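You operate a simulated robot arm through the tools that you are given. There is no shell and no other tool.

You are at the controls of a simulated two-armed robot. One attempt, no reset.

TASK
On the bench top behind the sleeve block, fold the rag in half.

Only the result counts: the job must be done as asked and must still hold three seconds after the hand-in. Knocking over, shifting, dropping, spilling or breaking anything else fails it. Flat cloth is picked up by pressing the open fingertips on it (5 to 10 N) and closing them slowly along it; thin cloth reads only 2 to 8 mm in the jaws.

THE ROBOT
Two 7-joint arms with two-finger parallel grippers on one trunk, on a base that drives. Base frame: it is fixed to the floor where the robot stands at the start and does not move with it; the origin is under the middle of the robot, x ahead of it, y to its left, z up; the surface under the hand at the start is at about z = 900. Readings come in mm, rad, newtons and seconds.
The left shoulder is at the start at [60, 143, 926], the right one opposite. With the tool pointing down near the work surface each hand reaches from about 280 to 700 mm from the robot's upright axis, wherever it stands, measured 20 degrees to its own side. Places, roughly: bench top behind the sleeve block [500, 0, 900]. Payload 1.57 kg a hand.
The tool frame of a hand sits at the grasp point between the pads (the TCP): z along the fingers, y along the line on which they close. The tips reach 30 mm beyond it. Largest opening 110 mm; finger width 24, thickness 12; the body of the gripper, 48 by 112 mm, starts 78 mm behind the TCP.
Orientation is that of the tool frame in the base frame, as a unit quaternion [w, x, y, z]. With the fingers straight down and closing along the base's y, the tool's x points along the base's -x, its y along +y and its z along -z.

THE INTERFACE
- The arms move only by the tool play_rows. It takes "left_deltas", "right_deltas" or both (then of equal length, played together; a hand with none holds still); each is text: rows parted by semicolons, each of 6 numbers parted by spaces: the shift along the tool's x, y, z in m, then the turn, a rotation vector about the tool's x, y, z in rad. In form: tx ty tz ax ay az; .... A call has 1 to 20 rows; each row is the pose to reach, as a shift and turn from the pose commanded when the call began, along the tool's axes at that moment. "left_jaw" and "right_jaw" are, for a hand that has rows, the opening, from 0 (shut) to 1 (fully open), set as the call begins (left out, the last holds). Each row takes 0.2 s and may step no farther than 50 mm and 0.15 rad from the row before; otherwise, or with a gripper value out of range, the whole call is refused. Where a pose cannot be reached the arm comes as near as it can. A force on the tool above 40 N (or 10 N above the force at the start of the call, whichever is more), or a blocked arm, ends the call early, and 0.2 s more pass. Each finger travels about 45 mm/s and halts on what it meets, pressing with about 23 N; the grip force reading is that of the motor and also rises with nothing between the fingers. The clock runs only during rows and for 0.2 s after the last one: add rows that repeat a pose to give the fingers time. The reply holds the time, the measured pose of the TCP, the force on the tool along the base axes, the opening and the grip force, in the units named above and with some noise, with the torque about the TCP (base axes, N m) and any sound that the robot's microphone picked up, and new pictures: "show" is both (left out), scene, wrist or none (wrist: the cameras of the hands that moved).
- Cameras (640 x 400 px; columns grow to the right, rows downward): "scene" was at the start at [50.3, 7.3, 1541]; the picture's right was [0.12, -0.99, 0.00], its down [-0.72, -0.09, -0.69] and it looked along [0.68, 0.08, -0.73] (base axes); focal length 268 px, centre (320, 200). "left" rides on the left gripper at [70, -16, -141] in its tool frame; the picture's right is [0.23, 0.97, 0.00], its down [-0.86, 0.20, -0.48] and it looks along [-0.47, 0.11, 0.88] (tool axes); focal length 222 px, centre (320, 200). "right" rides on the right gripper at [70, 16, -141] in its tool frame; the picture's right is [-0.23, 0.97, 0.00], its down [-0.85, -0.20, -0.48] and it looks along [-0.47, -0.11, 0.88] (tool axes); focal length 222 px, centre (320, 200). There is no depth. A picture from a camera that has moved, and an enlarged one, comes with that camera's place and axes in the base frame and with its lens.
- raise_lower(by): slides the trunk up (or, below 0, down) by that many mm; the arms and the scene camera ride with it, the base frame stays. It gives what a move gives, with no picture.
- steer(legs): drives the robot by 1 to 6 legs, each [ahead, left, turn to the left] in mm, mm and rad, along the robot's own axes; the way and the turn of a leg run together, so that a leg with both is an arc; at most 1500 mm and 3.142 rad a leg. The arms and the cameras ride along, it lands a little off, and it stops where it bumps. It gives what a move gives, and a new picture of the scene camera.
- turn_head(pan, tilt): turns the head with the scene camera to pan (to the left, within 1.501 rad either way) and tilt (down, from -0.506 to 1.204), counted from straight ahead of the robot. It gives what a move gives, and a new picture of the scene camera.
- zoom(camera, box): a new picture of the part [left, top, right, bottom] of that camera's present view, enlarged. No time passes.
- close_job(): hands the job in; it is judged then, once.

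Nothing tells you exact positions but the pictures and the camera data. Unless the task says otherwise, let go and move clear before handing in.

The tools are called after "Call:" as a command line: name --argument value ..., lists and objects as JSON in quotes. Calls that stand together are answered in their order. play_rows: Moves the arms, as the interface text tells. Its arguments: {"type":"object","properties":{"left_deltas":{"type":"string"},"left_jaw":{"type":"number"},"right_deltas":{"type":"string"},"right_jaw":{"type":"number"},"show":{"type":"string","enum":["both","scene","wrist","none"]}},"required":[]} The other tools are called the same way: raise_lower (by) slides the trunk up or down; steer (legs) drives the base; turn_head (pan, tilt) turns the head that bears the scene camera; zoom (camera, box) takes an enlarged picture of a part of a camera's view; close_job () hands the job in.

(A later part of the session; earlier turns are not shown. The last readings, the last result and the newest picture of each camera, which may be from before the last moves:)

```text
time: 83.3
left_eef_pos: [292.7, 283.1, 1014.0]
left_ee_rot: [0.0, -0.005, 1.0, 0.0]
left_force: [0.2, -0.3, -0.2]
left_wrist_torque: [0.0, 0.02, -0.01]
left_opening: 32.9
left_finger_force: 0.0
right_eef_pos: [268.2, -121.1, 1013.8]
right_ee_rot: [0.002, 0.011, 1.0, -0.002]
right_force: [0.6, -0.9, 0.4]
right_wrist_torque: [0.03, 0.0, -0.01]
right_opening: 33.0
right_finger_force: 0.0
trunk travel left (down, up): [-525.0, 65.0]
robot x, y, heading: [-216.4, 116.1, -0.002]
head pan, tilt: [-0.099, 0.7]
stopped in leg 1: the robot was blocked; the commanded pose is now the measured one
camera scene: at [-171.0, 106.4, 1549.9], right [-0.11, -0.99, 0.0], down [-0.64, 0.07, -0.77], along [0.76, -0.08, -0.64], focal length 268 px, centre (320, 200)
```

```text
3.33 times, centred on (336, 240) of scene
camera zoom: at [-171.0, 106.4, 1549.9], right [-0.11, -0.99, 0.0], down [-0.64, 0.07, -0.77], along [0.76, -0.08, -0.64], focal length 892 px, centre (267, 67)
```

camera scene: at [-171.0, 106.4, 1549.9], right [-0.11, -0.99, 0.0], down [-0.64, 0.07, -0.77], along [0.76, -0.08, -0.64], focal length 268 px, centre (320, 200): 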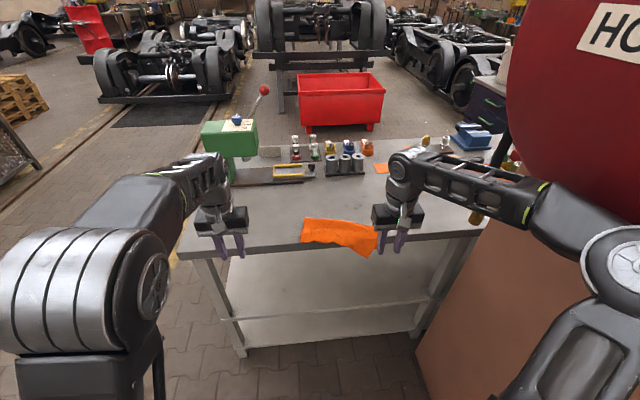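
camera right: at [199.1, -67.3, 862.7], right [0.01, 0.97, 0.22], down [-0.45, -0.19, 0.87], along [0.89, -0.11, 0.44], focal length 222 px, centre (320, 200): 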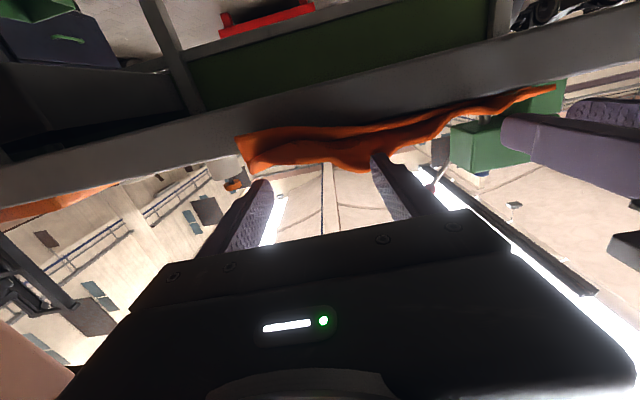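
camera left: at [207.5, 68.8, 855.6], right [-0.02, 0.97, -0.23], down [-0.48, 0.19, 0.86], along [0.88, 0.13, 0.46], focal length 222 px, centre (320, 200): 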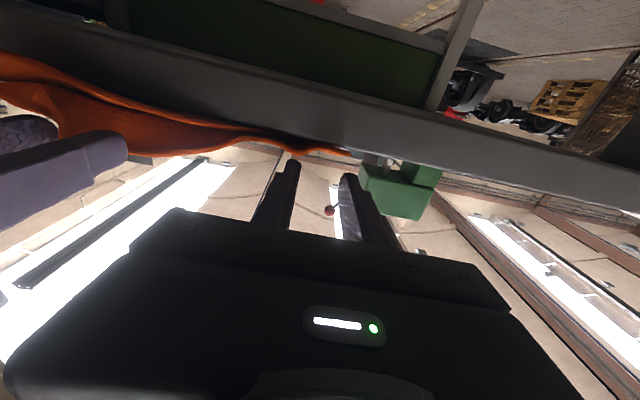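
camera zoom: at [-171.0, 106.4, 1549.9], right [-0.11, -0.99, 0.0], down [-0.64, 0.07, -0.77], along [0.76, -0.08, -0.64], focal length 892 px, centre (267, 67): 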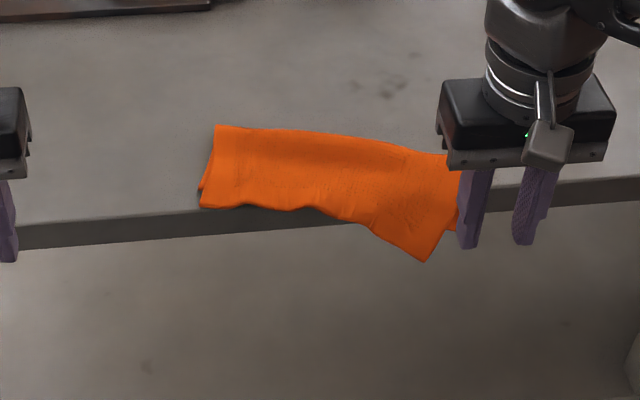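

The right elbow met the reel again. I'll back off a little, stretch both arms forward to bring the elbows in (as in the first approach, which passed cleanly), then advance.

Call:
steer --legs '[[-40, 15, 0]]'

Call:
play_rows --left_deltas "-0.028 -0.017 0 0 0 0; -0.056 -0.034 0 0 0 0; -0.083 -0.05 0 0 0 0; -0.111 -0.067 0 0 0 0; -0.111 -0.067 0 0 0 0" --right_deltas "-0.034 0.012 0 0 0 0; -0.068 0.024 0 0 0 0; -0.102 0.035 0 0 0 0; -0.136 0.047 0 0 0 0; -0.136 0.047 0 0 0 0" --show "scene"

```text
time: 84.2
left_eef_pos: [257.5, 298.0, 1012.3]
left_ee_rot: [-0.003, -0.007, 1.0, 0.002]
left_force: [0.2, -0.8, 0.4]
left_wrist_torque: [0.01, -0.04, 0.01]
left_opening: 32.8
left_finger_force: 0.0
right_eef_pos: [233.4, -107.1, 1014.6]
right_ee_rot: [0.0, 0.01, 1.0, -0.002]
right_force: [-0.2, 0.2, -0.1]
right_wrist_torque: [-0.02, -0.02, -0.01]
right_opening: 32.8
right_finger_force: 0.1
trunk travel left (down, up): [-525.0, 65.0]
robot x, y, heading: [-254.8, 130.6, -0.006]
head pan, tilt: [-0.099, 0.7]
camera scene: at [-203.5, 118.5, 1550.6], right [-0.1, -0.99, 0.0], down [-0.64, 0.07, -0.77], along [0.76, -0.08, -0.64], focal length 268 px, centre (320, 200)
```

scene: 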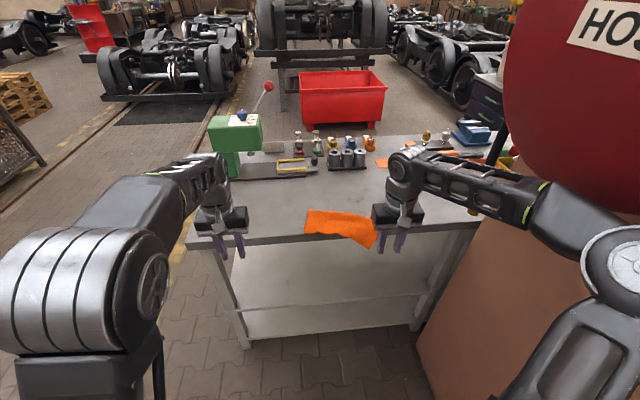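

```text
time: 85.4
left_eef_pos: [370.9, 229.8, 1012.5]
left_ee_rot: [-0.003, -0.007, 1.0, 0.001]
left_force: [-0.2, -0.9, -0.4]
left_wrist_torque: [0.01, -0.02, 0.02]
left_opening: 33.0
left_finger_force: 0.0
right_eef_pos: [369.8, -62.5, 1012.8]
right_ee_rot: [0.0, 0.01, 1.0, -0.001]
right_force: [0.5, -0.5, -0.3]
right_wrist_torque: [0.05, -0.02, 0.02]
right_opening: 33.2
right_finger_force: 0.0
trunk travel left (down, up): [-525.0, 65.0]
robot x, y, heading: [-253.2, 128.2, -0.001]
head pan, tilt: [-0.099, 0.7]
camera scene: at [-201.8, 116.5, 1550.4], right [-0.1, -0.99, 0.0], down [-0.64, 0.07, -0.77], along [0.76, -0.08, -0.64], focal length 268 px, centre (320, 200)
```

scene: 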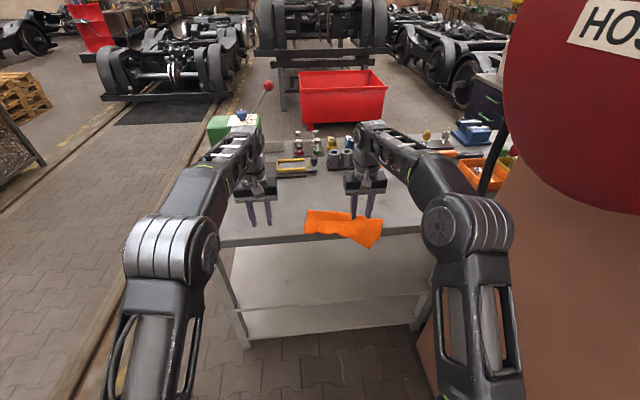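

Call:
zoom --camera "scene" --box '[272, 180, 400, 260]'

```text
5.00 times, centred on (336, 220) of scene
camera zoom: at [-201.8, 116.5, 1550.4], right [-0.1, -0.99, 0.0], down [-0.64, 0.07, -0.77], along [0.76, -0.08, -0.64], focal length 1338 px, centre (240, 100)
```

zoom: 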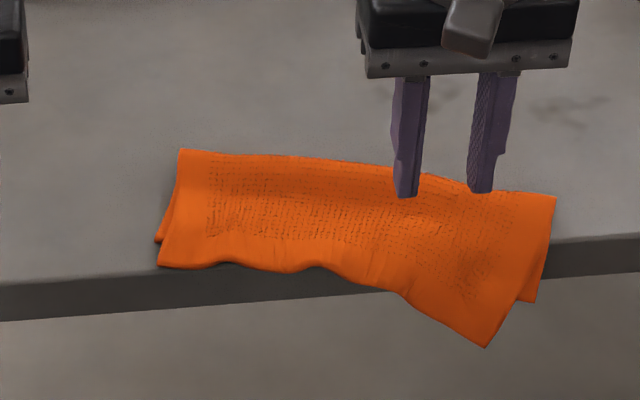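

The view is clear now. The top layer overshoots the lower by about 15–20 mm, the fold runs from about (508,88) to (434,-166), and the right end hangs over the edge. I'll bring the right hand over the fold's right end to pinch both layers there and pull them back onto the bench.

Call:
steer --legs '[[60, 0, 0]]'

Call:
play_rows --right_deltas "0 -0.032 0 0 0 0; 0 -0.064 0 0 0 0; 0.003 -0.096 0.02 0 0 0; 0.003 -0.096 0.045 0 0 0; 0.003 -0.096 0.045 0 0 0" --right_jaw 0.36 --show "both"

```text
time: 86.4
left_eef_pos: [432.4, 231.5, 1009.9]
left_ee_rot: [-0.003, -0.006, 1.0, 0.001]
left_force: [-0.5, -0.6, -1.2]
left_wrist_torque: [-0.01, 0.04, 0.01]
left_opening: 33.2
left_finger_force: 0.0
right_eef_pos: [432.3, -62.0, 1011.9]
right_ee_rot: [-0.002, 0.01, 1.0, -0.002]
right_force: [0.9, 0.0, -0.3]
right_wrist_torque: [-0.02, 0.01, -0.02]
right_opening: 33.2
right_finger_force: 0.0
trunk travel left (down, up): [-525.0, 65.0]
robot x, y, heading: [-198.2, 132.2, 0.002]
head pan, tilt: [-0.099, 0.7]
camera scene: at [-138.8, 117.3, 1550.1], right [-0.1, -0.99, 0.0], down [-0.64, 0.07, -0.76], along [0.76, -0.08, -0.65], focal length 268 px, centre (320, 200)
```

scene: 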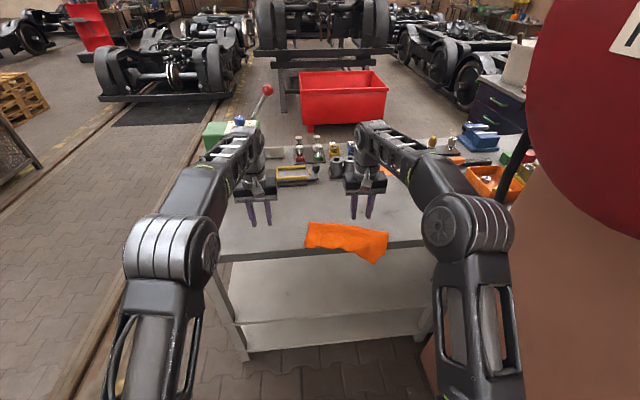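

```text
time: 87.6
left_eef_pos: [431.0, 230.8, 1010.8]
left_ee_rot: [-0.003, -0.007, 1.0, 0.001]
left_force: [0.0, 0.7, -0.5]
left_wrist_torque: [0.01, 0.03, 0.0]
left_opening: 32.9
left_finger_force: 0.1
right_eef_pos: [424.3, -157.9, 965.6]
right_ee_rot: [0.0, 0.01, 1.0, -0.001]
right_force: [0.4, 0.0, 0.1]
right_wrist_torque: [0.0, 0.0, -0.02]
right_opening: 39.6
right_finger_force: 0.1
trunk travel left (down, up): [-525.0, 65.0]
robot x, y, heading: [-197.1, 127.3, -0.003]
head pan, tilt: [-0.099, 0.7]
camera scene: at [-140.9, 117.2, 1550.3], right [-0.1, -0.99, 0.0], down [-0.64, 0.07, -0.76], along [0.76, -0.08, -0.64], focal length 268 px, centre (320, 200)
camera right: at [353.9, -141.1, 1107.4], right [0.25, 0.97, 0.0], down [0.85, -0.21, 0.48], along [0.46, -0.12, -0.88], focal length 222 px, centre (320, 200)
```

scene: 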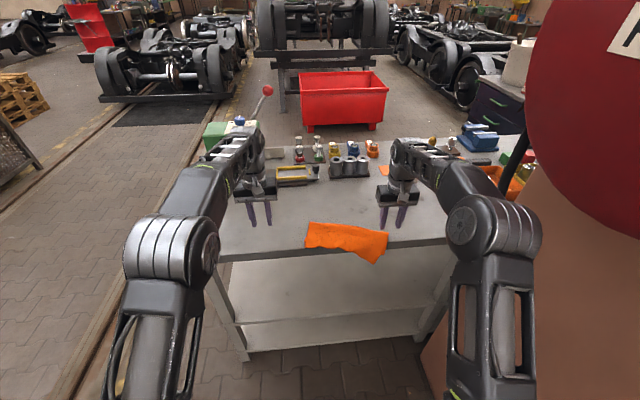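
right: 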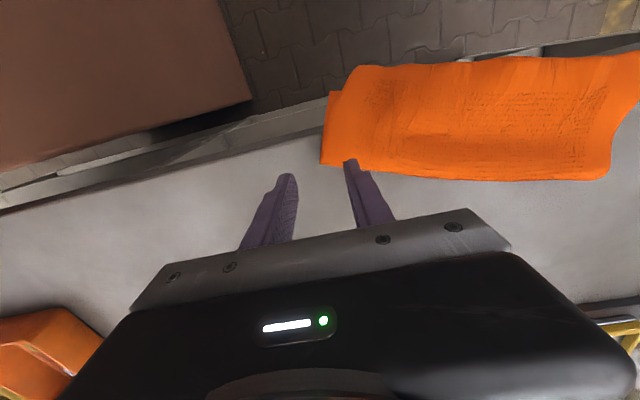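

Call:
play_rows --right_deltas "0.003 0.005 0.01 0 0 0; 0.003 0.005 0.02 0 0 0; 0.003 0.005 0.026 0 0 0; 0.003 0.005 0.029 0 0 0; 0.003 0.005 0.031 0 0 0; 0.003 0.005 0.032 0 0 0; 0.003 0.005 0.032 0 0 0" --show "wrist"

Call:
zoom --camera "right" --box '[224, 60, 416, 220]'

```text
time: 89.2
left_eef_pos: [431.1, 231.3, 1010.3]
left_ee_rot: [-0.002, -0.006, 1.0, 0.001]
left_force: [0.3, 0.1, 0.3]
left_wrist_torque: [-0.01, 0.03, 0.02]
left_opening: 32.8
left_finger_force: 0.0
right_eef_pos: [422.4, -152.8, 935.3]
right_ee_rot: [0.0, 0.01, 1.0, -0.002]
right_force: [0.7, 0.4, 5.2]
right_wrist_torque: [0.15, 0.03, 0.01]
right_opening: 39.4
right_finger_force: 0.6
trunk travel left (down, up): [-525.0, 65.0]
robot x, y, heading: [-192.7, 128.7, -0.001]
head pan, tilt: [-0.099, 0.7]
camera right: at [352.0, -134.7, 1076.8], right [0.25, 0.97, 0.0], down [0.85, -0.21, 0.48], along [0.46, -0.12, -0.88], focal length 222 px, centre (320, 200)
```

right: 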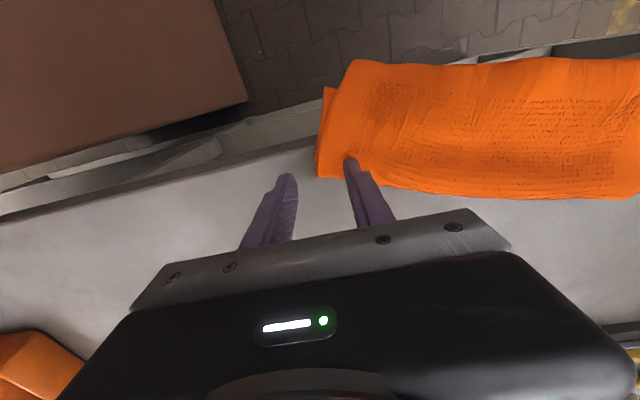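

```text
2.50 times, centred on (320, 140) of right
camera zoom: at [352.0, -134.7, 1076.8], right [0.25, 0.97, 0.0], down [0.85, -0.21, 0.48], along [0.46, -0.12, -0.88], focal length 555 px, centre (320, 350)
```

zoom: 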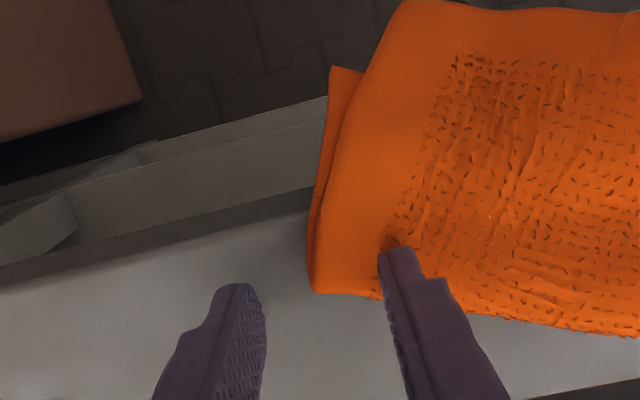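

Call:
play_rows --right_deltas "0 0 -0.005 0 0 0; 0 0.008 -0.005 0 0 0; 0 0.008 0 0 0 0; 0 0.008 0.001 0 0 0; 0 0.008 0.002 0 0 0; 0 0.008 0.003 0 0 0; 0 0.008 0.003 0 0 0" --show "none"

Call:
play_rows --right_deltas "0 0 0 0 0 0; 0 0 0 0 0 0" --right_jaw 0.26 --show "wrist"

Call:
zoom --camera "right" --box '[224, 60, 416, 220]'

```text
time: 90.8
left_eef_pos: [429.6, 232.2, 1012.5]
left_ee_rot: [-0.001, -0.007, 1.0, 0.001]
left_force: [-0.5, -0.5, 0.2]
left_wrist_torque: [0.02, 0.03, -0.02]
left_opening: 33.1
left_finger_force: 0.1
right_eef_pos: [421.8, -145.0, 935.1]
right_ee_rot: [0.001, 0.01, 1.0, -0.001]
right_force: [-0.5, -1.3, 21.3]
right_wrist_torque: [0.51, 0.11, 0.02]
right_opening: 38.6
right_finger_force: 0.1
trunk travel left (down, up): [-525.0, 65.0]
robot x, y, heading: [-197.2, 129.2, -0.006]
head pan, tilt: [-0.099, 0.7]
```

```text
time: 91.4
left_eef_pos: [430.3, 231.9, 1013.0]
left_ee_rot: [-0.002, -0.007, 1.0, 0.0]
left_force: [-0.2, -1.1, 0.8]
left_wrist_torque: [0.02, 0.01, -0.02]
left_opening: 33.1
left_finger_force: 0.1
right_eef_pos: [423.1, -143.1, 935.7]
right_ee_rot: [0.002, 0.009, 1.0, -0.002]
right_force: [1.7, 5.1, 23.8]
right_wrist_torque: [0.7, 0.14, -0.04]
right_opening: 32.8
right_finger_force: 2.5
trunk travel left (down, up): [-525.0, 65.0]
robot x, y, heading: [-196.5, 125.7, -0.002]
head pan, tilt: [-0.099, 0.7]
camera right: at [352.3, -125.1, 1075.2], right [0.24, 0.97, 0.0], down [0.85, -0.21, 0.48], along [0.47, -0.12, -0.88], focal length 222 px, centre (320, 200)
```

right: 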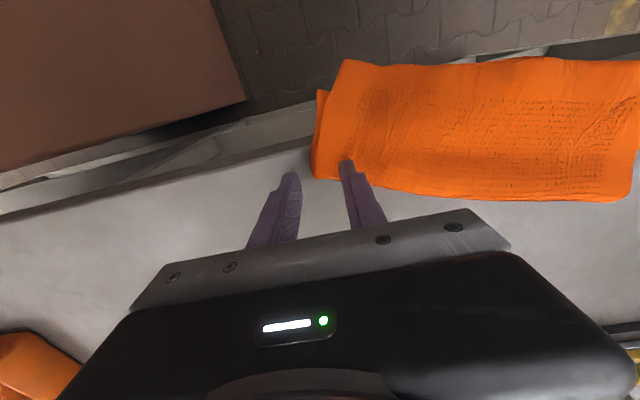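

```text
2.50 times, centred on (320, 140) of right
camera zoom: at [352.3, -125.1, 1075.2], right [0.24, 0.97, 0.0], down [0.85, -0.21, 0.48], along [0.47, -0.12, -0.88], focal length 555 px, centre (320, 350)
```

zoom: 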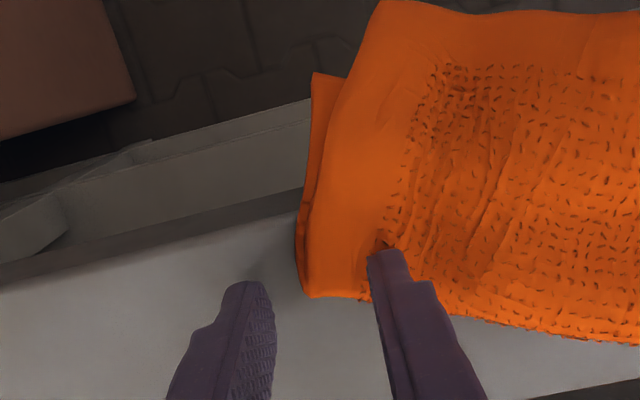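

Firm pressing drags both layers together, so I don't need to pinch. I'll close the right fingers into a small foot, press near the fold's right end and drag it onto the bench in steps.

Call:
play_rows --right_deltas "0 0 -0.01 0 0 0; 0 0 -0.018 0 0 0; 0.006 0.008 -0.018 0 0 0; 0.01 0.015 -0.018 0 0 0; 0.01 0.015 -0.018 0 0 0" --right_jaw 0 --show "none"

Call:
play_rows --right_deltas "0 0 0.01 0 0 0; 0 0 0.015 0 0 0; 0 0 0.017 0 0 0; 0 0 0.0185 0 0 0; 0 0 0.0185 0 0 0" --show "wrist"

```text
time: 92.6
left_eef_pos: [432.1, 231.6, 1010.5]
left_ee_rot: [-0.002, -0.007, 1.0, 0.001]
left_force: [0.2, 1.2, -0.1]
left_wrist_torque: [0.0, -0.02, 0.02]
left_opening: 33.0
left_finger_force: 0.0
right_eef_pos: [411.7, -131.1, 949.7]
right_ee_rot: [-0.001, 0.01, 1.0, -0.002]
right_force: [-0.3, -0.9, -0.4]
right_wrist_torque: [-0.02, -0.01, 0.0]
right_opening: 3.9
right_finger_force: 23.2
trunk travel left (down, up): [-525.0, 65.0]
robot x, y, heading: [-194.7, 126.4, -0.003]
head pan, tilt: [-0.099, 0.7]
```

```text
time: 93.8
left_eef_pos: [429.3, 231.6, 1012.1]
left_ee_rot: [-0.002, -0.007, 1.0, 0.0]
left_force: [-0.2, 0.8, 0.4]
left_wrist_torque: [0.0, 0.03, -0.03]
left_opening: 33.0
left_finger_force: 0.1
right_eef_pos: [412.8, -130.6, 935.3]
right_ee_rot: [0.003, 0.009, 1.0, -0.002]
right_force: [0.4, -0.2, 29.0]
right_wrist_torque: [0.13, 0.2, -0.04]
right_opening: 3.8
right_finger_force: 23.0
trunk travel left (down, up): [-525.0, 65.0]
robot x, y, heading: [-198.6, 131.1, -0.007]
head pan, tilt: [-0.099, 0.7]
camera right: at [341.8, -112.0, 1075.4], right [0.25, 0.97, 0.0], down [0.85, -0.21, 0.48], along [0.47, -0.12, -0.88], focal length 222 px, centre (320, 200)
```

right: 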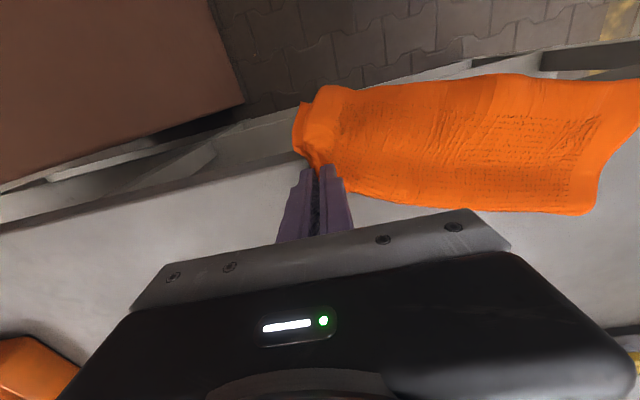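

Call:
zoom --camera "right" --box '[224, 60, 416, 220]'

Call:
zoom --camera "scene" --box '[288, 190, 416, 270]'

```text
2.50 times, centred on (320, 140) of right
camera zoom: at [341.8, -112.0, 1075.4], right [0.25, 0.97, 0.0], down [0.85, -0.21, 0.48], along [0.47, -0.12, -0.88], focal length 555 px, centre (320, 350)
```

zoom: 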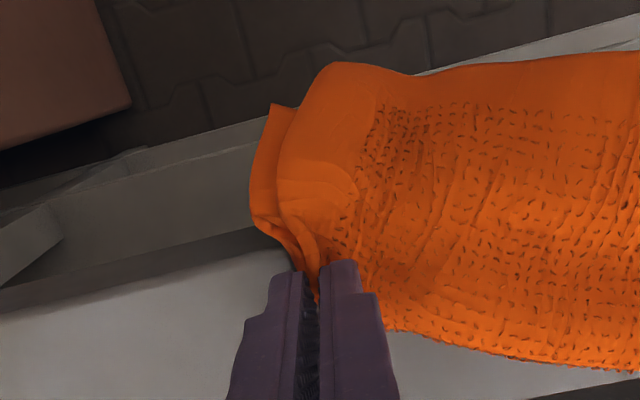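

```text
5.00 times, centred on (352, 230) of scene
camera zoom: at [-143.7, 118.4, 1550.7], right [-0.1, -0.99, 0.0], down [-0.64, 0.07, -0.77], along [0.76, -0.08, -0.64], focal length 1338 px, centre (160, 50)
```

zoom: 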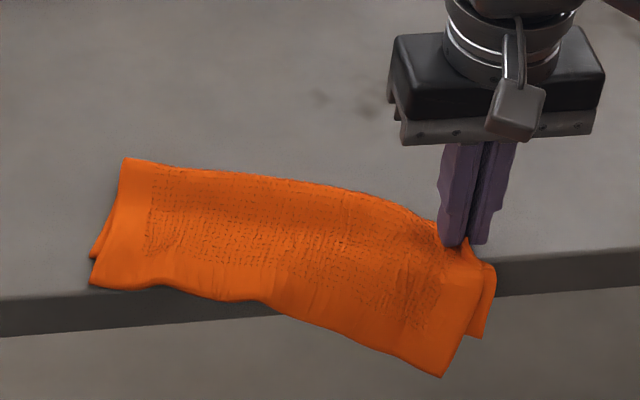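

By luck, the right fingers have pinched the fold's right end with both layers. I'll lift it a few mm and pull it forward onto the bench by driving the base.

Call:
play_rows --right_deltas "0 0 -0.004 0 0 0; -0.008 -0.002 -0.006 0 0 0; -0.016 -0.004 -0.006 0 0 0; -0.016 -0.004 -0.006 0 0 0" --show "none"

Call:
steer --legs '[[45, -3, 0]]'

Call:
zoom --camera "scene" --box '[288, 190, 416, 270]'

```text
time: 94.8
left_eef_pos: [430.8, 231.1, 1011.4]
left_ee_rot: [-0.003, -0.007, 1.0, 0.0]
left_force: [0.0, 0.1, 0.0]
left_wrist_torque: [0.0, 0.0, 0.01]
left_opening: 32.7
left_finger_force: 0.0
right_eef_pos: [428.7, -134.7, 938.2]
right_ee_rot: [-0.002, 0.01, 1.0, -0.001]
right_force: [-1.6, -0.2, 1.4]
right_wrist_torque: [0.02, 0.03, -0.02]
right_opening: 4.0
right_finger_force: 23.2
trunk travel left (down, up): [-525.0, 65.0]
robot x, y, heading: [-195.3, 127.3, -0.01]
head pan, tilt: [-0.099, 0.7]
```

```text
time: 95.7
left_eef_pos: [478.7, 227.5, 1010.9]
left_ee_rot: [-0.004, -0.007, 1.0, 0.001]
left_force: [-0.6, -0.3, 0.0]
left_wrist_torque: [0.0, 0.04, 0.0]
left_opening: 33.1
left_finger_force: 0.1
right_eef_pos: [476.8, -137.4, 937.5]
right_ee_rot: [-0.002, 0.01, 1.0, -0.001]
right_force: [-0.7, 0.0, 0.8]
right_wrist_torque: [0.04, 0.12, -0.02]
right_opening: 3.8
right_finger_force: 23.1
trunk travel left (down, up): [-525.0, 65.0]
robot x, y, heading: [-148.7, 124.3, -0.005]
head pan, tilt: [-0.099, 0.7]
camera scene: at [-92.8, 114.1, 1550.1], right [-0.1, -0.99, 0.0], down [-0.64, 0.07, -0.76], along [0.76, -0.08, -0.65], focal length 268 px, centre (320, 200)
```

scene: 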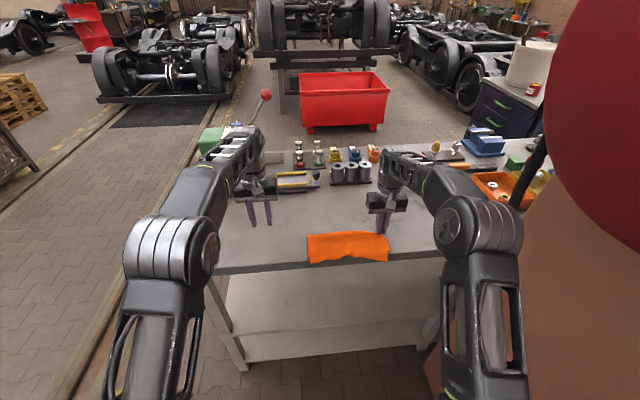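

```text
5.00 times, centred on (352, 230) of scene
camera zoom: at [-92.8, 114.1, 1550.1], right [-0.1, -0.99, 0.0], down [-0.64, 0.07, -0.76], along [0.76, -0.08, -0.65], focal length 1338 px, centre (160, 50)
```

zoom: 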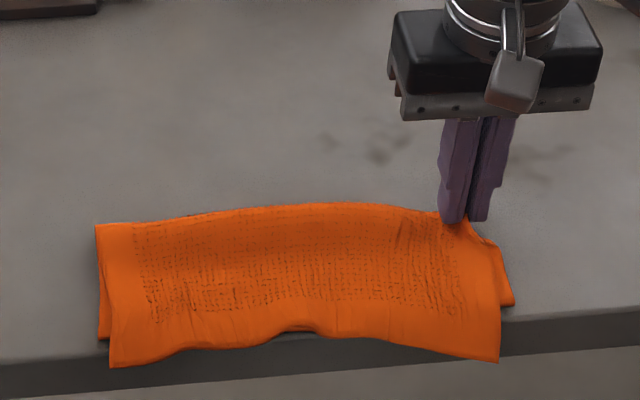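

That worked well: the rag is nearly square again. Now I'll bring the left hand over the left end of the fold to pinch it the same way, so both hands can pull the rag fully onto the bench.

Call:
play_rows --left_deltas "-0.005 -0.036 0 0 0 0; -0.01 -0.071 0 0 0 0; -0.015 -0.107 0 0 0 0; -0.015 -0.142 0 0 0 0; -0.015 -0.142 0.025 0 0 0; -0.015 -0.142 0.048 0 0 0; -0.015 -0.142 0.048 0 0 0" --left_jaw 0.36 --show "wrist"

Call:
zoom --camera "left" --box '[224, 60, 416, 220]'

```text
time: 97.3
left_eef_pos: [462.4, 154.1, 1010.1]
left_ee_rot: [-0.002, -0.008, 1.0, 0.001]
left_force: [0.0, -0.2, 0.8]
left_wrist_torque: [0.01, 0.03, -0.01]
left_opening: 39.7
left_finger_force: 0.0
left hand out of reach, approached as far as the arm can: row 1, 2, 3, 4, 5, 6, 7
right_eef_pos: [476.3, -137.5, 937.3]
right_ee_rot: [-0.001, 0.009, 1.0, -0.001]
right_force: [-0.1, -0.7, 0.1]
right_wrist_torque: [0.0, 0.03, 0.01]
right_opening: 3.9
right_finger_force: 22.9
trunk travel left (down, up): [-525.0, 65.0]
robot x, y, heading: [-149.9, 125.3, -0.006]
head pan, tilt: [-0.099, 0.7]
camera left: at [393.4, 137.7, 1152.3], right [-0.24, 0.97, 0.0], down [0.85, 0.21, 0.48], along [0.46, 0.12, -0.88], focal length 222 px, centre (320, 200)
```

left: 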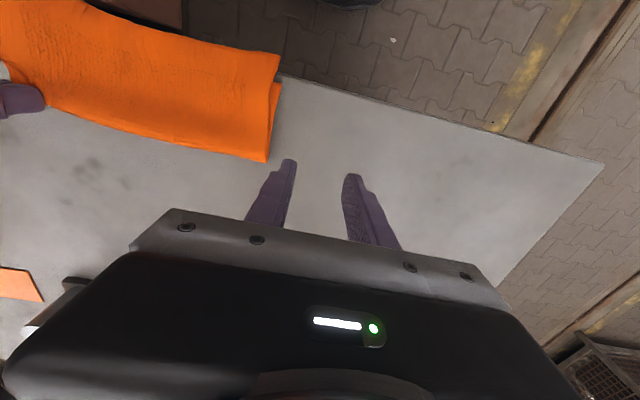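

```text
2.50 times, centred on (320, 140) of left
camera zoom: at [393.4, 137.7, 1152.3], right [-0.24, 0.97, 0.0], down [0.85, 0.21, 0.48], along [0.46, 0.12, -0.88], focal length 555 px, centre (320, 350)
```

zoom: 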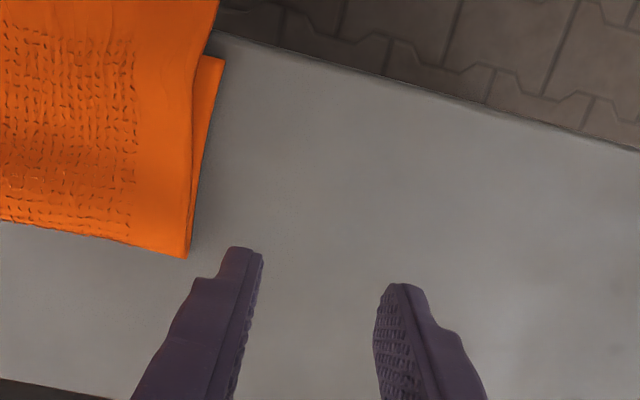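

The left hand is at its reach limit there, so I'll drive forward 40 mm, which also pulls the rag's right end further onto the bench, and try again.

Call:
steer --legs '[[40, 0, 0]]'

Call:
zoom --camera "scene" --box '[288, 190, 416, 270]'

```text
time: 98.2
left_eef_pos: [502.4, 153.5, 1008.4]
left_ee_rot: [-0.002, -0.007, 1.0, 0.001]
left_force: [1.1, 0.6, 0.8]
left_wrist_torque: [-0.01, 0.08, 0.01]
left_opening: 39.7
left_finger_force: 0.1
right_eef_pos: [515.9, -138.0, 937.2]
right_ee_rot: [-0.002, 0.01, 1.0, -0.001]
right_force: [-0.7, -0.4, 1.8]
right_wrist_torque: [-0.04, 0.08, -0.02]
right_opening: 3.9
right_finger_force: 22.5
trunk travel left (down, up): [-525.0, 65.0]
robot x, y, heading: [-110.1, 127.8, -0.004]
head pan, tilt: [-0.099, 0.7]
camera scene: at [-52.9, 114.0, 1550.1], right [-0.1, -0.99, 0.0], down [-0.64, 0.07, -0.76], along [0.76, -0.08, -0.65], focal length 268 px, centre (320, 200)
```

scene: 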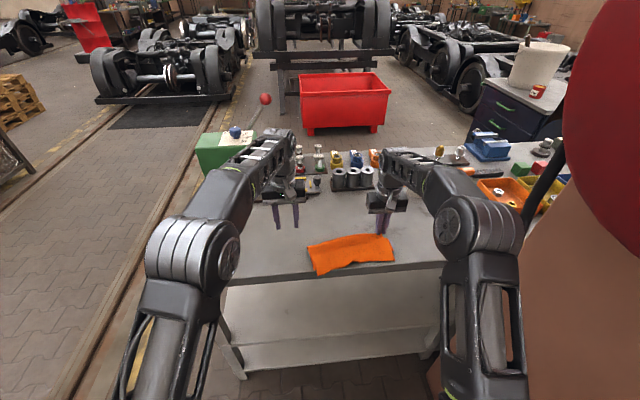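

```text
5.00 times, centred on (352, 230) of scene
camera zoom: at [-52.9, 114.0, 1550.1], right [-0.1, -0.99, 0.0], down [-0.64, 0.07, -0.76], along [0.76, -0.08, -0.65], focal length 1338 px, centre (160, 50)
```

zoom: 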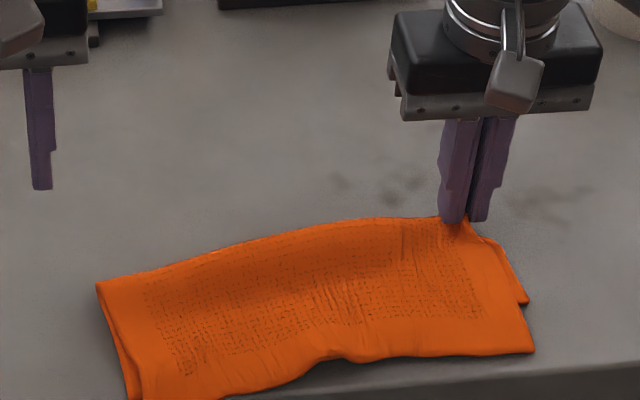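

Now the right side is fully on the bench. Next, the left end of the fold at about (490,97).

Call:
play_rows --left_deltas "0.005 -0.022 0 0 0 0; 0.01 -0.044 0 0 0 0; 0.014 -0.066 0 0 0 0; 0.014 -0.066 0.022 0 0 0; 0.014 -0.066 0.043 0 0 0; 0.014 -0.066 0.043 0 0 0" --show "wrist"

Call:
zoom --camera "left" --box '[224, 60, 416, 220]'

```text
time: 99.6
left_eef_pos: [488.3, 88.1, 965.4]
left_ee_rot: [-0.002, -0.007, 1.0, 0.001]
left_force: [0.3, -0.5, 0.4]
left_wrist_torque: [0.01, 0.0, 0.01]
left_opening: 39.4
left_finger_force: 0.0
left hand out of reach, approached as far as the arm can: row 2, 3
right_eef_pos: [515.8, -138.4, 938.0]
right_ee_rot: [-0.002, 0.01, 1.0, -0.003]
right_force: [0.2, -0.2, 0.3]
right_wrist_torque: [-0.02, 0.0, -0.01]
right_opening: 3.7
right_finger_force: 23.0
trunk travel left (down, up): [-525.0, 65.0]
robot x, y, heading: [-108.8, 127.0, -0.005]
head pan, tilt: [-0.099, 0.7]
camera left: at [419.8, 71.5, 1107.5], right [-0.24, 0.97, 0.0], down [0.85, 0.21, 0.48], along [0.46, 0.12, -0.88], focal length 222 px, centre (320, 200)
```

left: 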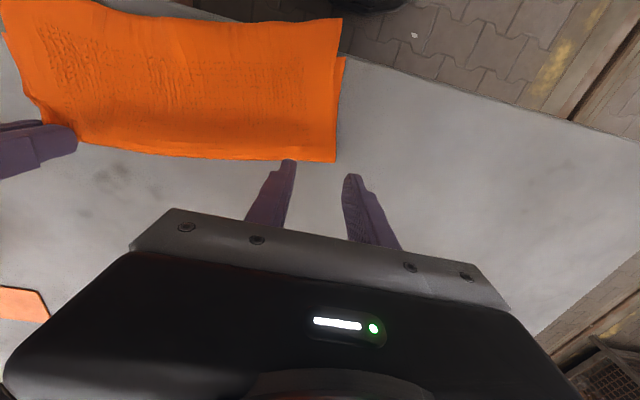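

```text
2.50 times, centred on (320, 140) of left
camera zoom: at [419.8, 71.5, 1107.5], right [-0.24, 0.97, 0.0], down [0.85, 0.21, 0.48], along [0.46, 0.12, -0.88], focal length 555 px, centre (320, 350)
```

zoom: 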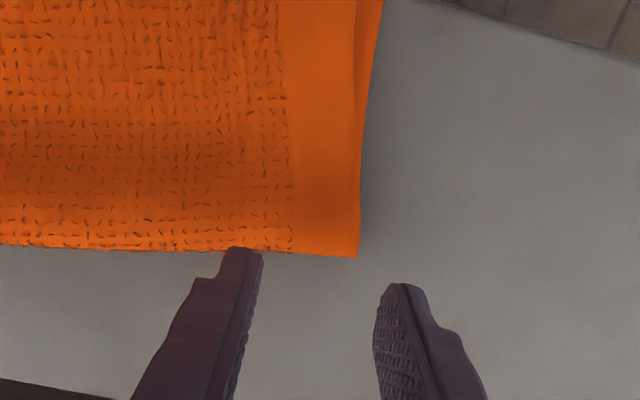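

Call:
play_rows --left_deltas "0.005 0.007 0.01 0 0 0; 0.005 0.007 0.02 0 0 0; 0.005 0.007 0.027 0 0 0; 0.005 0.007 0.03 0 0 0; 0.005 0.007 0.032 0 0 0; 0.005 0.007 0.0335 0 0 0; 0.005 0.007 0.0335 0 0 0" --show "none"

Call:
zoom --camera "left" --box '[224, 60, 416, 220]'

```text
time: 101.2
left_eef_pos: [483.2, 94.5, 934.8]
left_ee_rot: [-0.001, -0.007, 1.0, -0.001]
left_force: [0.1, 1.3, 16.7]
left_wrist_torque: [-0.35, 0.14, -0.03]
left_opening: 38.5
left_finger_force: 0.1
right_eef_pos: [514.9, -137.9, 938.0]
right_ee_rot: [-0.001, 0.01, 1.0, -0.002]
right_force: [0.6, -0.8, 1.2]
right_wrist_torque: [-0.02, -0.01, -0.02]
right_opening: 4.0
right_finger_force: 23.2
trunk travel left (down, up): [-525.0, 65.0]
robot x, y, heading: [-106.6, 124.4, -0.002]
head pan, tilt: [-0.099, 0.7]
```

```text
2.50 times, centred on (320, 140) of left
camera zoom: at [413.9, 78.3, 1077.2], right [-0.24, 0.97, 0.0], down [0.85, 0.21, 0.48], along [0.46, 0.11, -0.88], focal length 555 px, centre (320, 350)
```

zoom: 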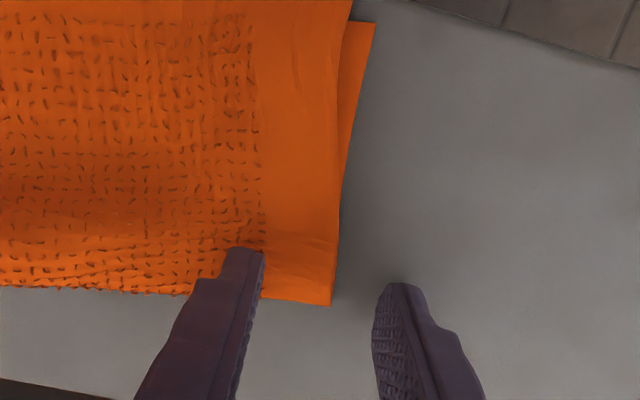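

Call:
play_rows --left_deltas "0 0 0 0 0 0; 0 0 0 0 0 0" --left_jaw 0.26 --show "none"

Call:
play_rows --left_deltas "0 0 -0.006 0 0 0; 0 0 -0.012 0 0 0; 0.004 -0.006 -0.012 0 0 0; 0.004 -0.006 -0.012 0 0 0" --left_jaw 0 --show "wrist"

Call:
zoom --camera "left" --box '[224, 60, 416, 220]'

```text
time: 101.8
left_eef_pos: [483.0, 93.6, 935.9]
left_ee_rot: [0.001, -0.006, 1.0, 0.0]
left_force: [2.1, -4.8, 20.3]
left_wrist_torque: [-0.54, 0.1, 0.06]
left_opening: 32.7
left_finger_force: 2.0
right_eef_pos: [514.6, -137.6, 937.6]
right_ee_rot: [-0.001, 0.01, 1.0, -0.002]
right_force: [-0.3, 1.3, 0.6]
right_wrist_torque: [0.0, 0.02, -0.01]
right_opening: 4.1
right_finger_force: 22.5
trunk travel left (down, up): [-525.0, 65.0]
robot x, y, heading: [-111.6, 124.5, -0.002]
head pan, tilt: [-0.099, 0.7]
```

```text
time: 102.8
left_eef_pos: [479.2, 88.3, 944.9]
left_ee_rot: [-0.001, -0.007, 1.0, 0.001]
left_force: [0.3, -0.2, 0.3]
left_wrist_torque: [0.01, 0.0, 0.05]
left_opening: 3.3
left_finger_force: 23.0
right_eef_pos: [515.2, -137.2, 937.8]
right_ee_rot: [-0.001, 0.01, 1.0, -0.002]
right_force: [0.0, 1.2, 0.8]
right_wrist_torque: [0.02, 0.02, 0.0]
right_opening: 3.8
right_finger_force: 23.0
trunk travel left (down, up): [-525.0, 65.0]
robot x, y, heading: [-112.1, 125.9, -0.005]
head pan, tilt: [-0.099, 0.7]
camera left: at [410.5, 71.7, 1087.4], right [-0.24, 0.97, 0.0], down [0.85, 0.21, 0.48], along [0.46, 0.12, -0.88], focal length 222 px, centre (320, 200)
```

left: 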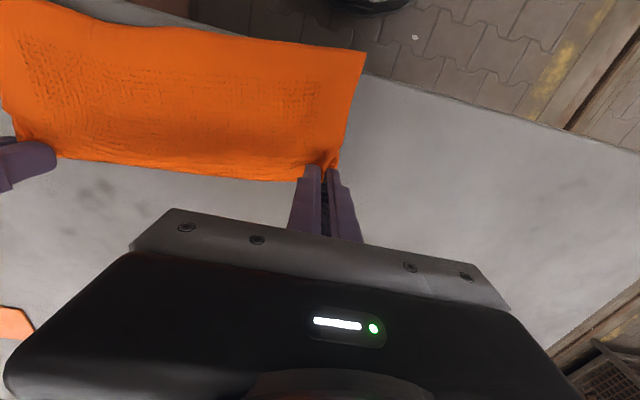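

```text
2.50 times, centred on (320, 140) of left
camera zoom: at [410.5, 71.7, 1087.4], right [-0.24, 0.97, 0.0], down [0.85, 0.21, 0.48], along [0.46, 0.12, -0.88], focal length 555 px, centre (320, 350)
```

zoom: 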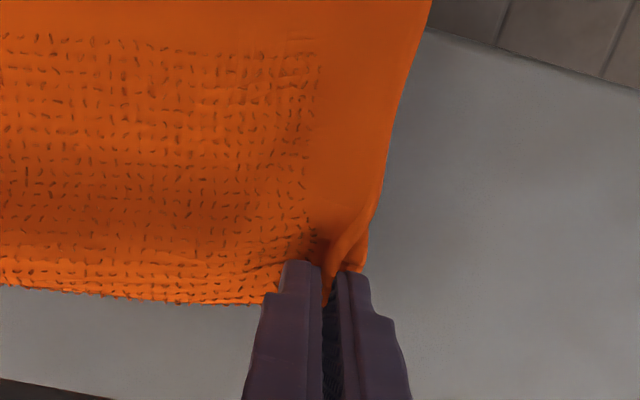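

Both fold ends are pinched now. I'll pull the fold forward squarely with the base, then level it with the arms.

Call:
steer --legs '[[40, 0, 0]]'

Call:
play_rows --left_deltas "-0.008 0.001 0.002 0 0 0; -0.016 0.002 0.004 0 0 0; -0.016 0.003 0.006 0 0 0; -0.016 0.003 0.006 0 0 0" --right_deltas "0.01 -0.001 0 0 0 0; 0.02 -0.002 0 0 0 0; 0.02 -0.003 0 0 0 0; 0.02 -0.003 0 0 0 0" --show "scene"

Call:
zoom --camera "scene" --box '[288, 190, 416, 270]'

```text
time: 103.7
left_eef_pos: [520.6, 89.1, 944.4]
left_ee_rot: [-0.003, -0.007, 1.0, 0.001]
left_force: [0.0, -0.6, 0.7]
left_wrist_torque: [-0.03, 0.0, 0.0]
left_opening: 3.2
left_finger_force: 22.8
right_eef_pos: [555.4, -138.4, 937.0]
right_ee_rot: [-0.003, 0.009, 1.0, -0.002]
right_force: [-0.5, 1.0, 1.4]
right_wrist_torque: [0.02, 0.07, -0.05]
right_opening: 4.0
right_finger_force: 23.3
trunk travel left (down, up): [-525.0, 65.0]
robot x, y, heading: [-72.3, 124.3, -0.005]
head pan, tilt: [-0.099, 0.7]
camera scene: at [-13.3, 113.9, 1550.1], right [-0.1, -0.99, 0.0], down [-0.64, 0.07, -0.76], along [0.76, -0.08, -0.65], focal length 268 px, centre (320, 200)
```

scene: 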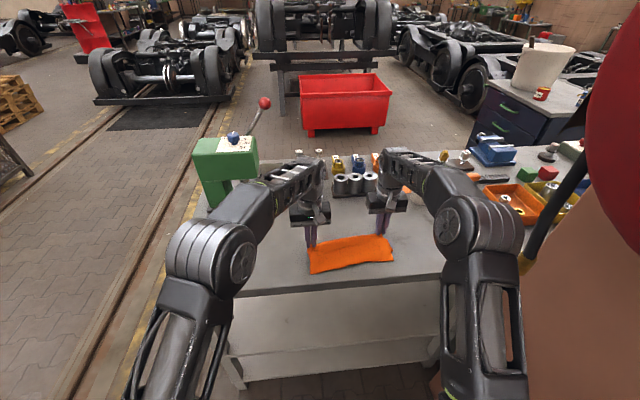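

```text
time: 104.7
left_eef_pos: [535.7, 89.9, 940.3]
left_ee_rot: [-0.001, -0.007, 1.0, 0.0]
left_force: [-0.1, -2.2, 2.5]
left_wrist_torque: [-0.06, 0.04, 0.02]
left_opening: 3.1
left_finger_force: 22.7
right_eef_pos: [533.8, -139.6, 938.1]
right_ee_rot: [-0.002, 0.01, 1.0, -0.002]
right_force: [0.0, 2.0, -0.1]
right_wrist_torque: [0.06, -0.01, -0.01]
right_opening: 3.8
right_finger_force: 22.5
trunk travel left (down, up): [-525.0, 65.0]
robot x, y, heading: [-67.4, 124.2, -0.005]
head pan, tilt: [-0.099, 0.7]
camera scene: at [-15.6, 113.8, 1550.3], right [-0.1, -0.99, 0.0], down [-0.64, 0.07, -0.77], along [0.76, -0.08, -0.64], focal length 268 px, centre (320, 200)
```

scene: 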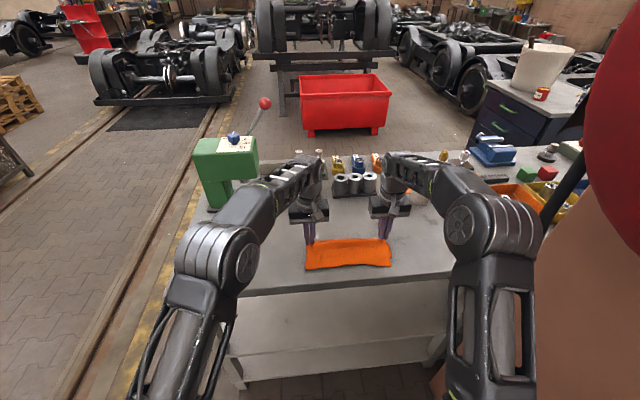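

```text
5.00 times, centred on (352, 230) of scene
camera zoom: at [-15.6, 113.8, 1550.3], right [-0.1, -0.99, 0.0], down [-0.64, 0.07, -0.77], along [0.76, -0.08, -0.64], focal length 1338 px, centre (160, 50)
```

zoom: 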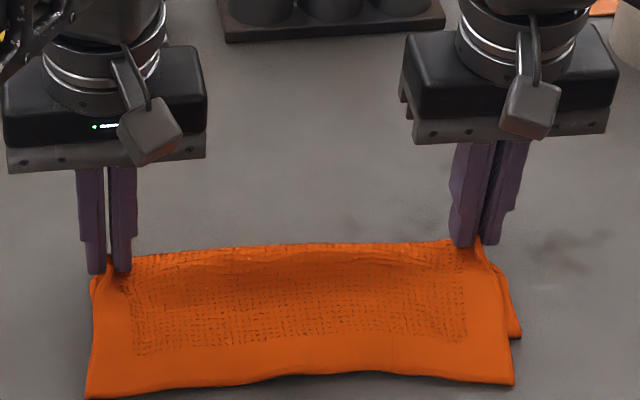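

The rag is back square on the bench with the fold at x≈540. The left side is well aligned; at the right, the top layer overshoots the lower by about 30 mm. I'll release both fold ends with wide-open jaws and lift clear to check.

Call:
play_rows --left_deltas "0 0 0 0 0 0; 0 0 0 0 0 0; 0 0 0 0 0 0; 0 0 0 0 0 0" --right_deltas "0 0 0 0 0 0; 0 0 0 0 0 0; 0 0 0 0 0 0; 0 0 0 0 0 0" --left_jaw 0.55 --right_jaw 0.55 --show "none"

Call:
play_rows --left_deltas "0 0 -0.01 0 0 0; 0 0 -0.025 0 0 0; 0 0 -0.045 0 0 0; 0 0 -0.065 0 0 0; 0 0 -0.065 0 0 0" --right_deltas "0 0 -0.01 0 0 0; 0 0 -0.025 0 0 0; 0 0 -0.045 0 0 0; 0 0 -0.065 0 0 0; 0 0 -0.065 0 0 0" --show "both"

Call:
zoom --camera "scene" --box '[288, 190, 416, 270]'

```text
time: 105.7
left_eef_pos: [536.7, 91.5, 939.5]
left_ee_rot: [-0.002, -0.007, 1.0, 0.001]
left_force: [0.0, 0.2, 0.2]
left_wrist_torque: [0.02, 0.0, 0.01]
left_opening: 60.2
left_finger_force: 0.0
right_eef_pos: [534.8, -139.8, 937.8]
right_ee_rot: [-0.002, 0.01, 1.0, -0.002]
right_force: [-0.2, -0.2, 0.9]
right_wrist_torque: [0.06, 0.06, 0.02]
right_opening: 60.1
right_finger_force: 0.1
trunk travel left (down, up): [-525.0, 65.0]
robot x, y, heading: [-74.9, 123.8, -0.002]
head pan, tilt: [-0.099, 0.7]
```

```text
time: 106.9
left_eef_pos: [534.9, 91.6, 995.9]
left_ee_rot: [0.002, -0.007, 1.0, -0.001]
left_force: [0.0, 0.3, -0.1]
left_wrist_torque: [0.03, 0.0, 0.0]
left_opening: 60.6
left_finger_force: 0.0
left hand out of reach, approached as far as the arm can: row 4, 5
right_eef_pos: [534.9, -139.2, 1003.1]
right_ee_rot: [-0.002, 0.009, 1.0, -0.001]
right_force: [-0.5, -0.1, 0.7]
right_wrist_torque: [-0.02, 0.0, 0.02]
right_opening: 60.3
right_finger_force: 0.0
trunk travel left (down, up): [-525.0, 65.0]
robot x, y, heading: [-72.7, 124.0, -0.004]
head pan, tilt: [-0.099, 0.7]
camera scene: at [-15.1, 113.8, 1550.2], right [-0.1, -0.99, 0.0], down [-0.64, 0.07, -0.76], along [0.76, -0.08, -0.64], focal length 268 px, centre (320, 200)
camera right: at [464.6, -121.3, 1144.0], right [0.25, 0.97, 0.0], down [0.85, -0.21, 0.48], along [0.46, -0.12, -0.88], focal length 222 px, centre (320, 200)
camera left: at [465.5, 75.2, 1136.8], right [-0.24, 0.97, 0.0], down [0.85, 0.21, 0.48], along [0.47, 0.11, -0.88], focal length 222 px, centre (320, 200)
```

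scene: 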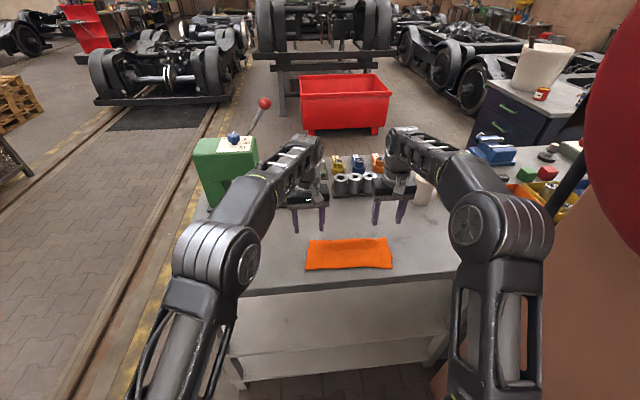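
right: 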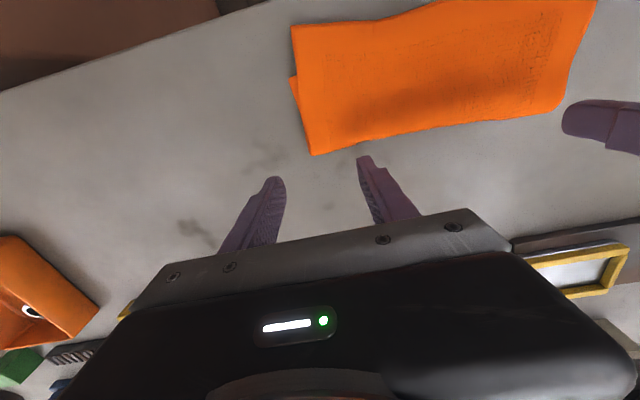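
left: 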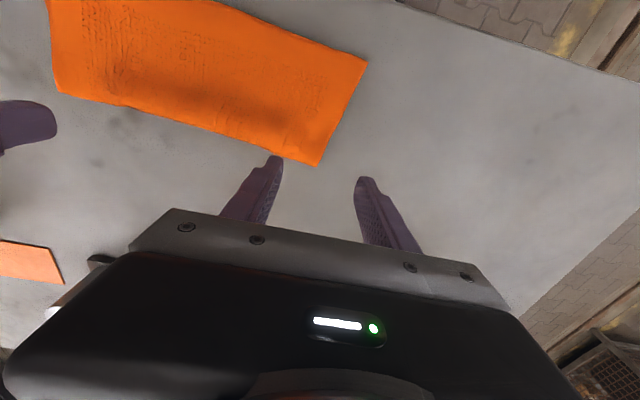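

```text
5.00 times, centred on (352, 230) of scene
camera zoom: at [-15.1, 113.8, 1550.2], right [-0.1, -0.99, 0.0], down [-0.64, 0.07, -0.76], along [0.76, -0.08, -0.64], focal length 1338 px, centre (160, 50)
```

zoom: 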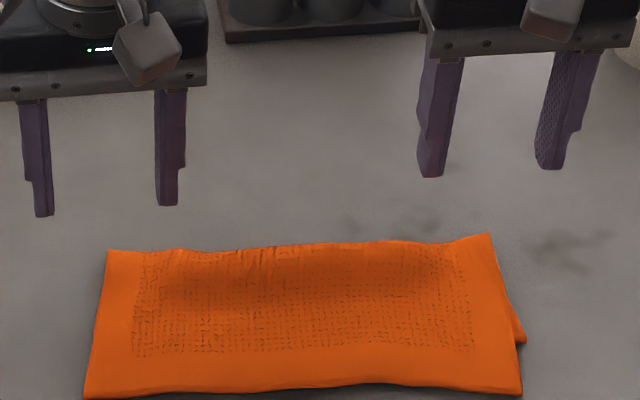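

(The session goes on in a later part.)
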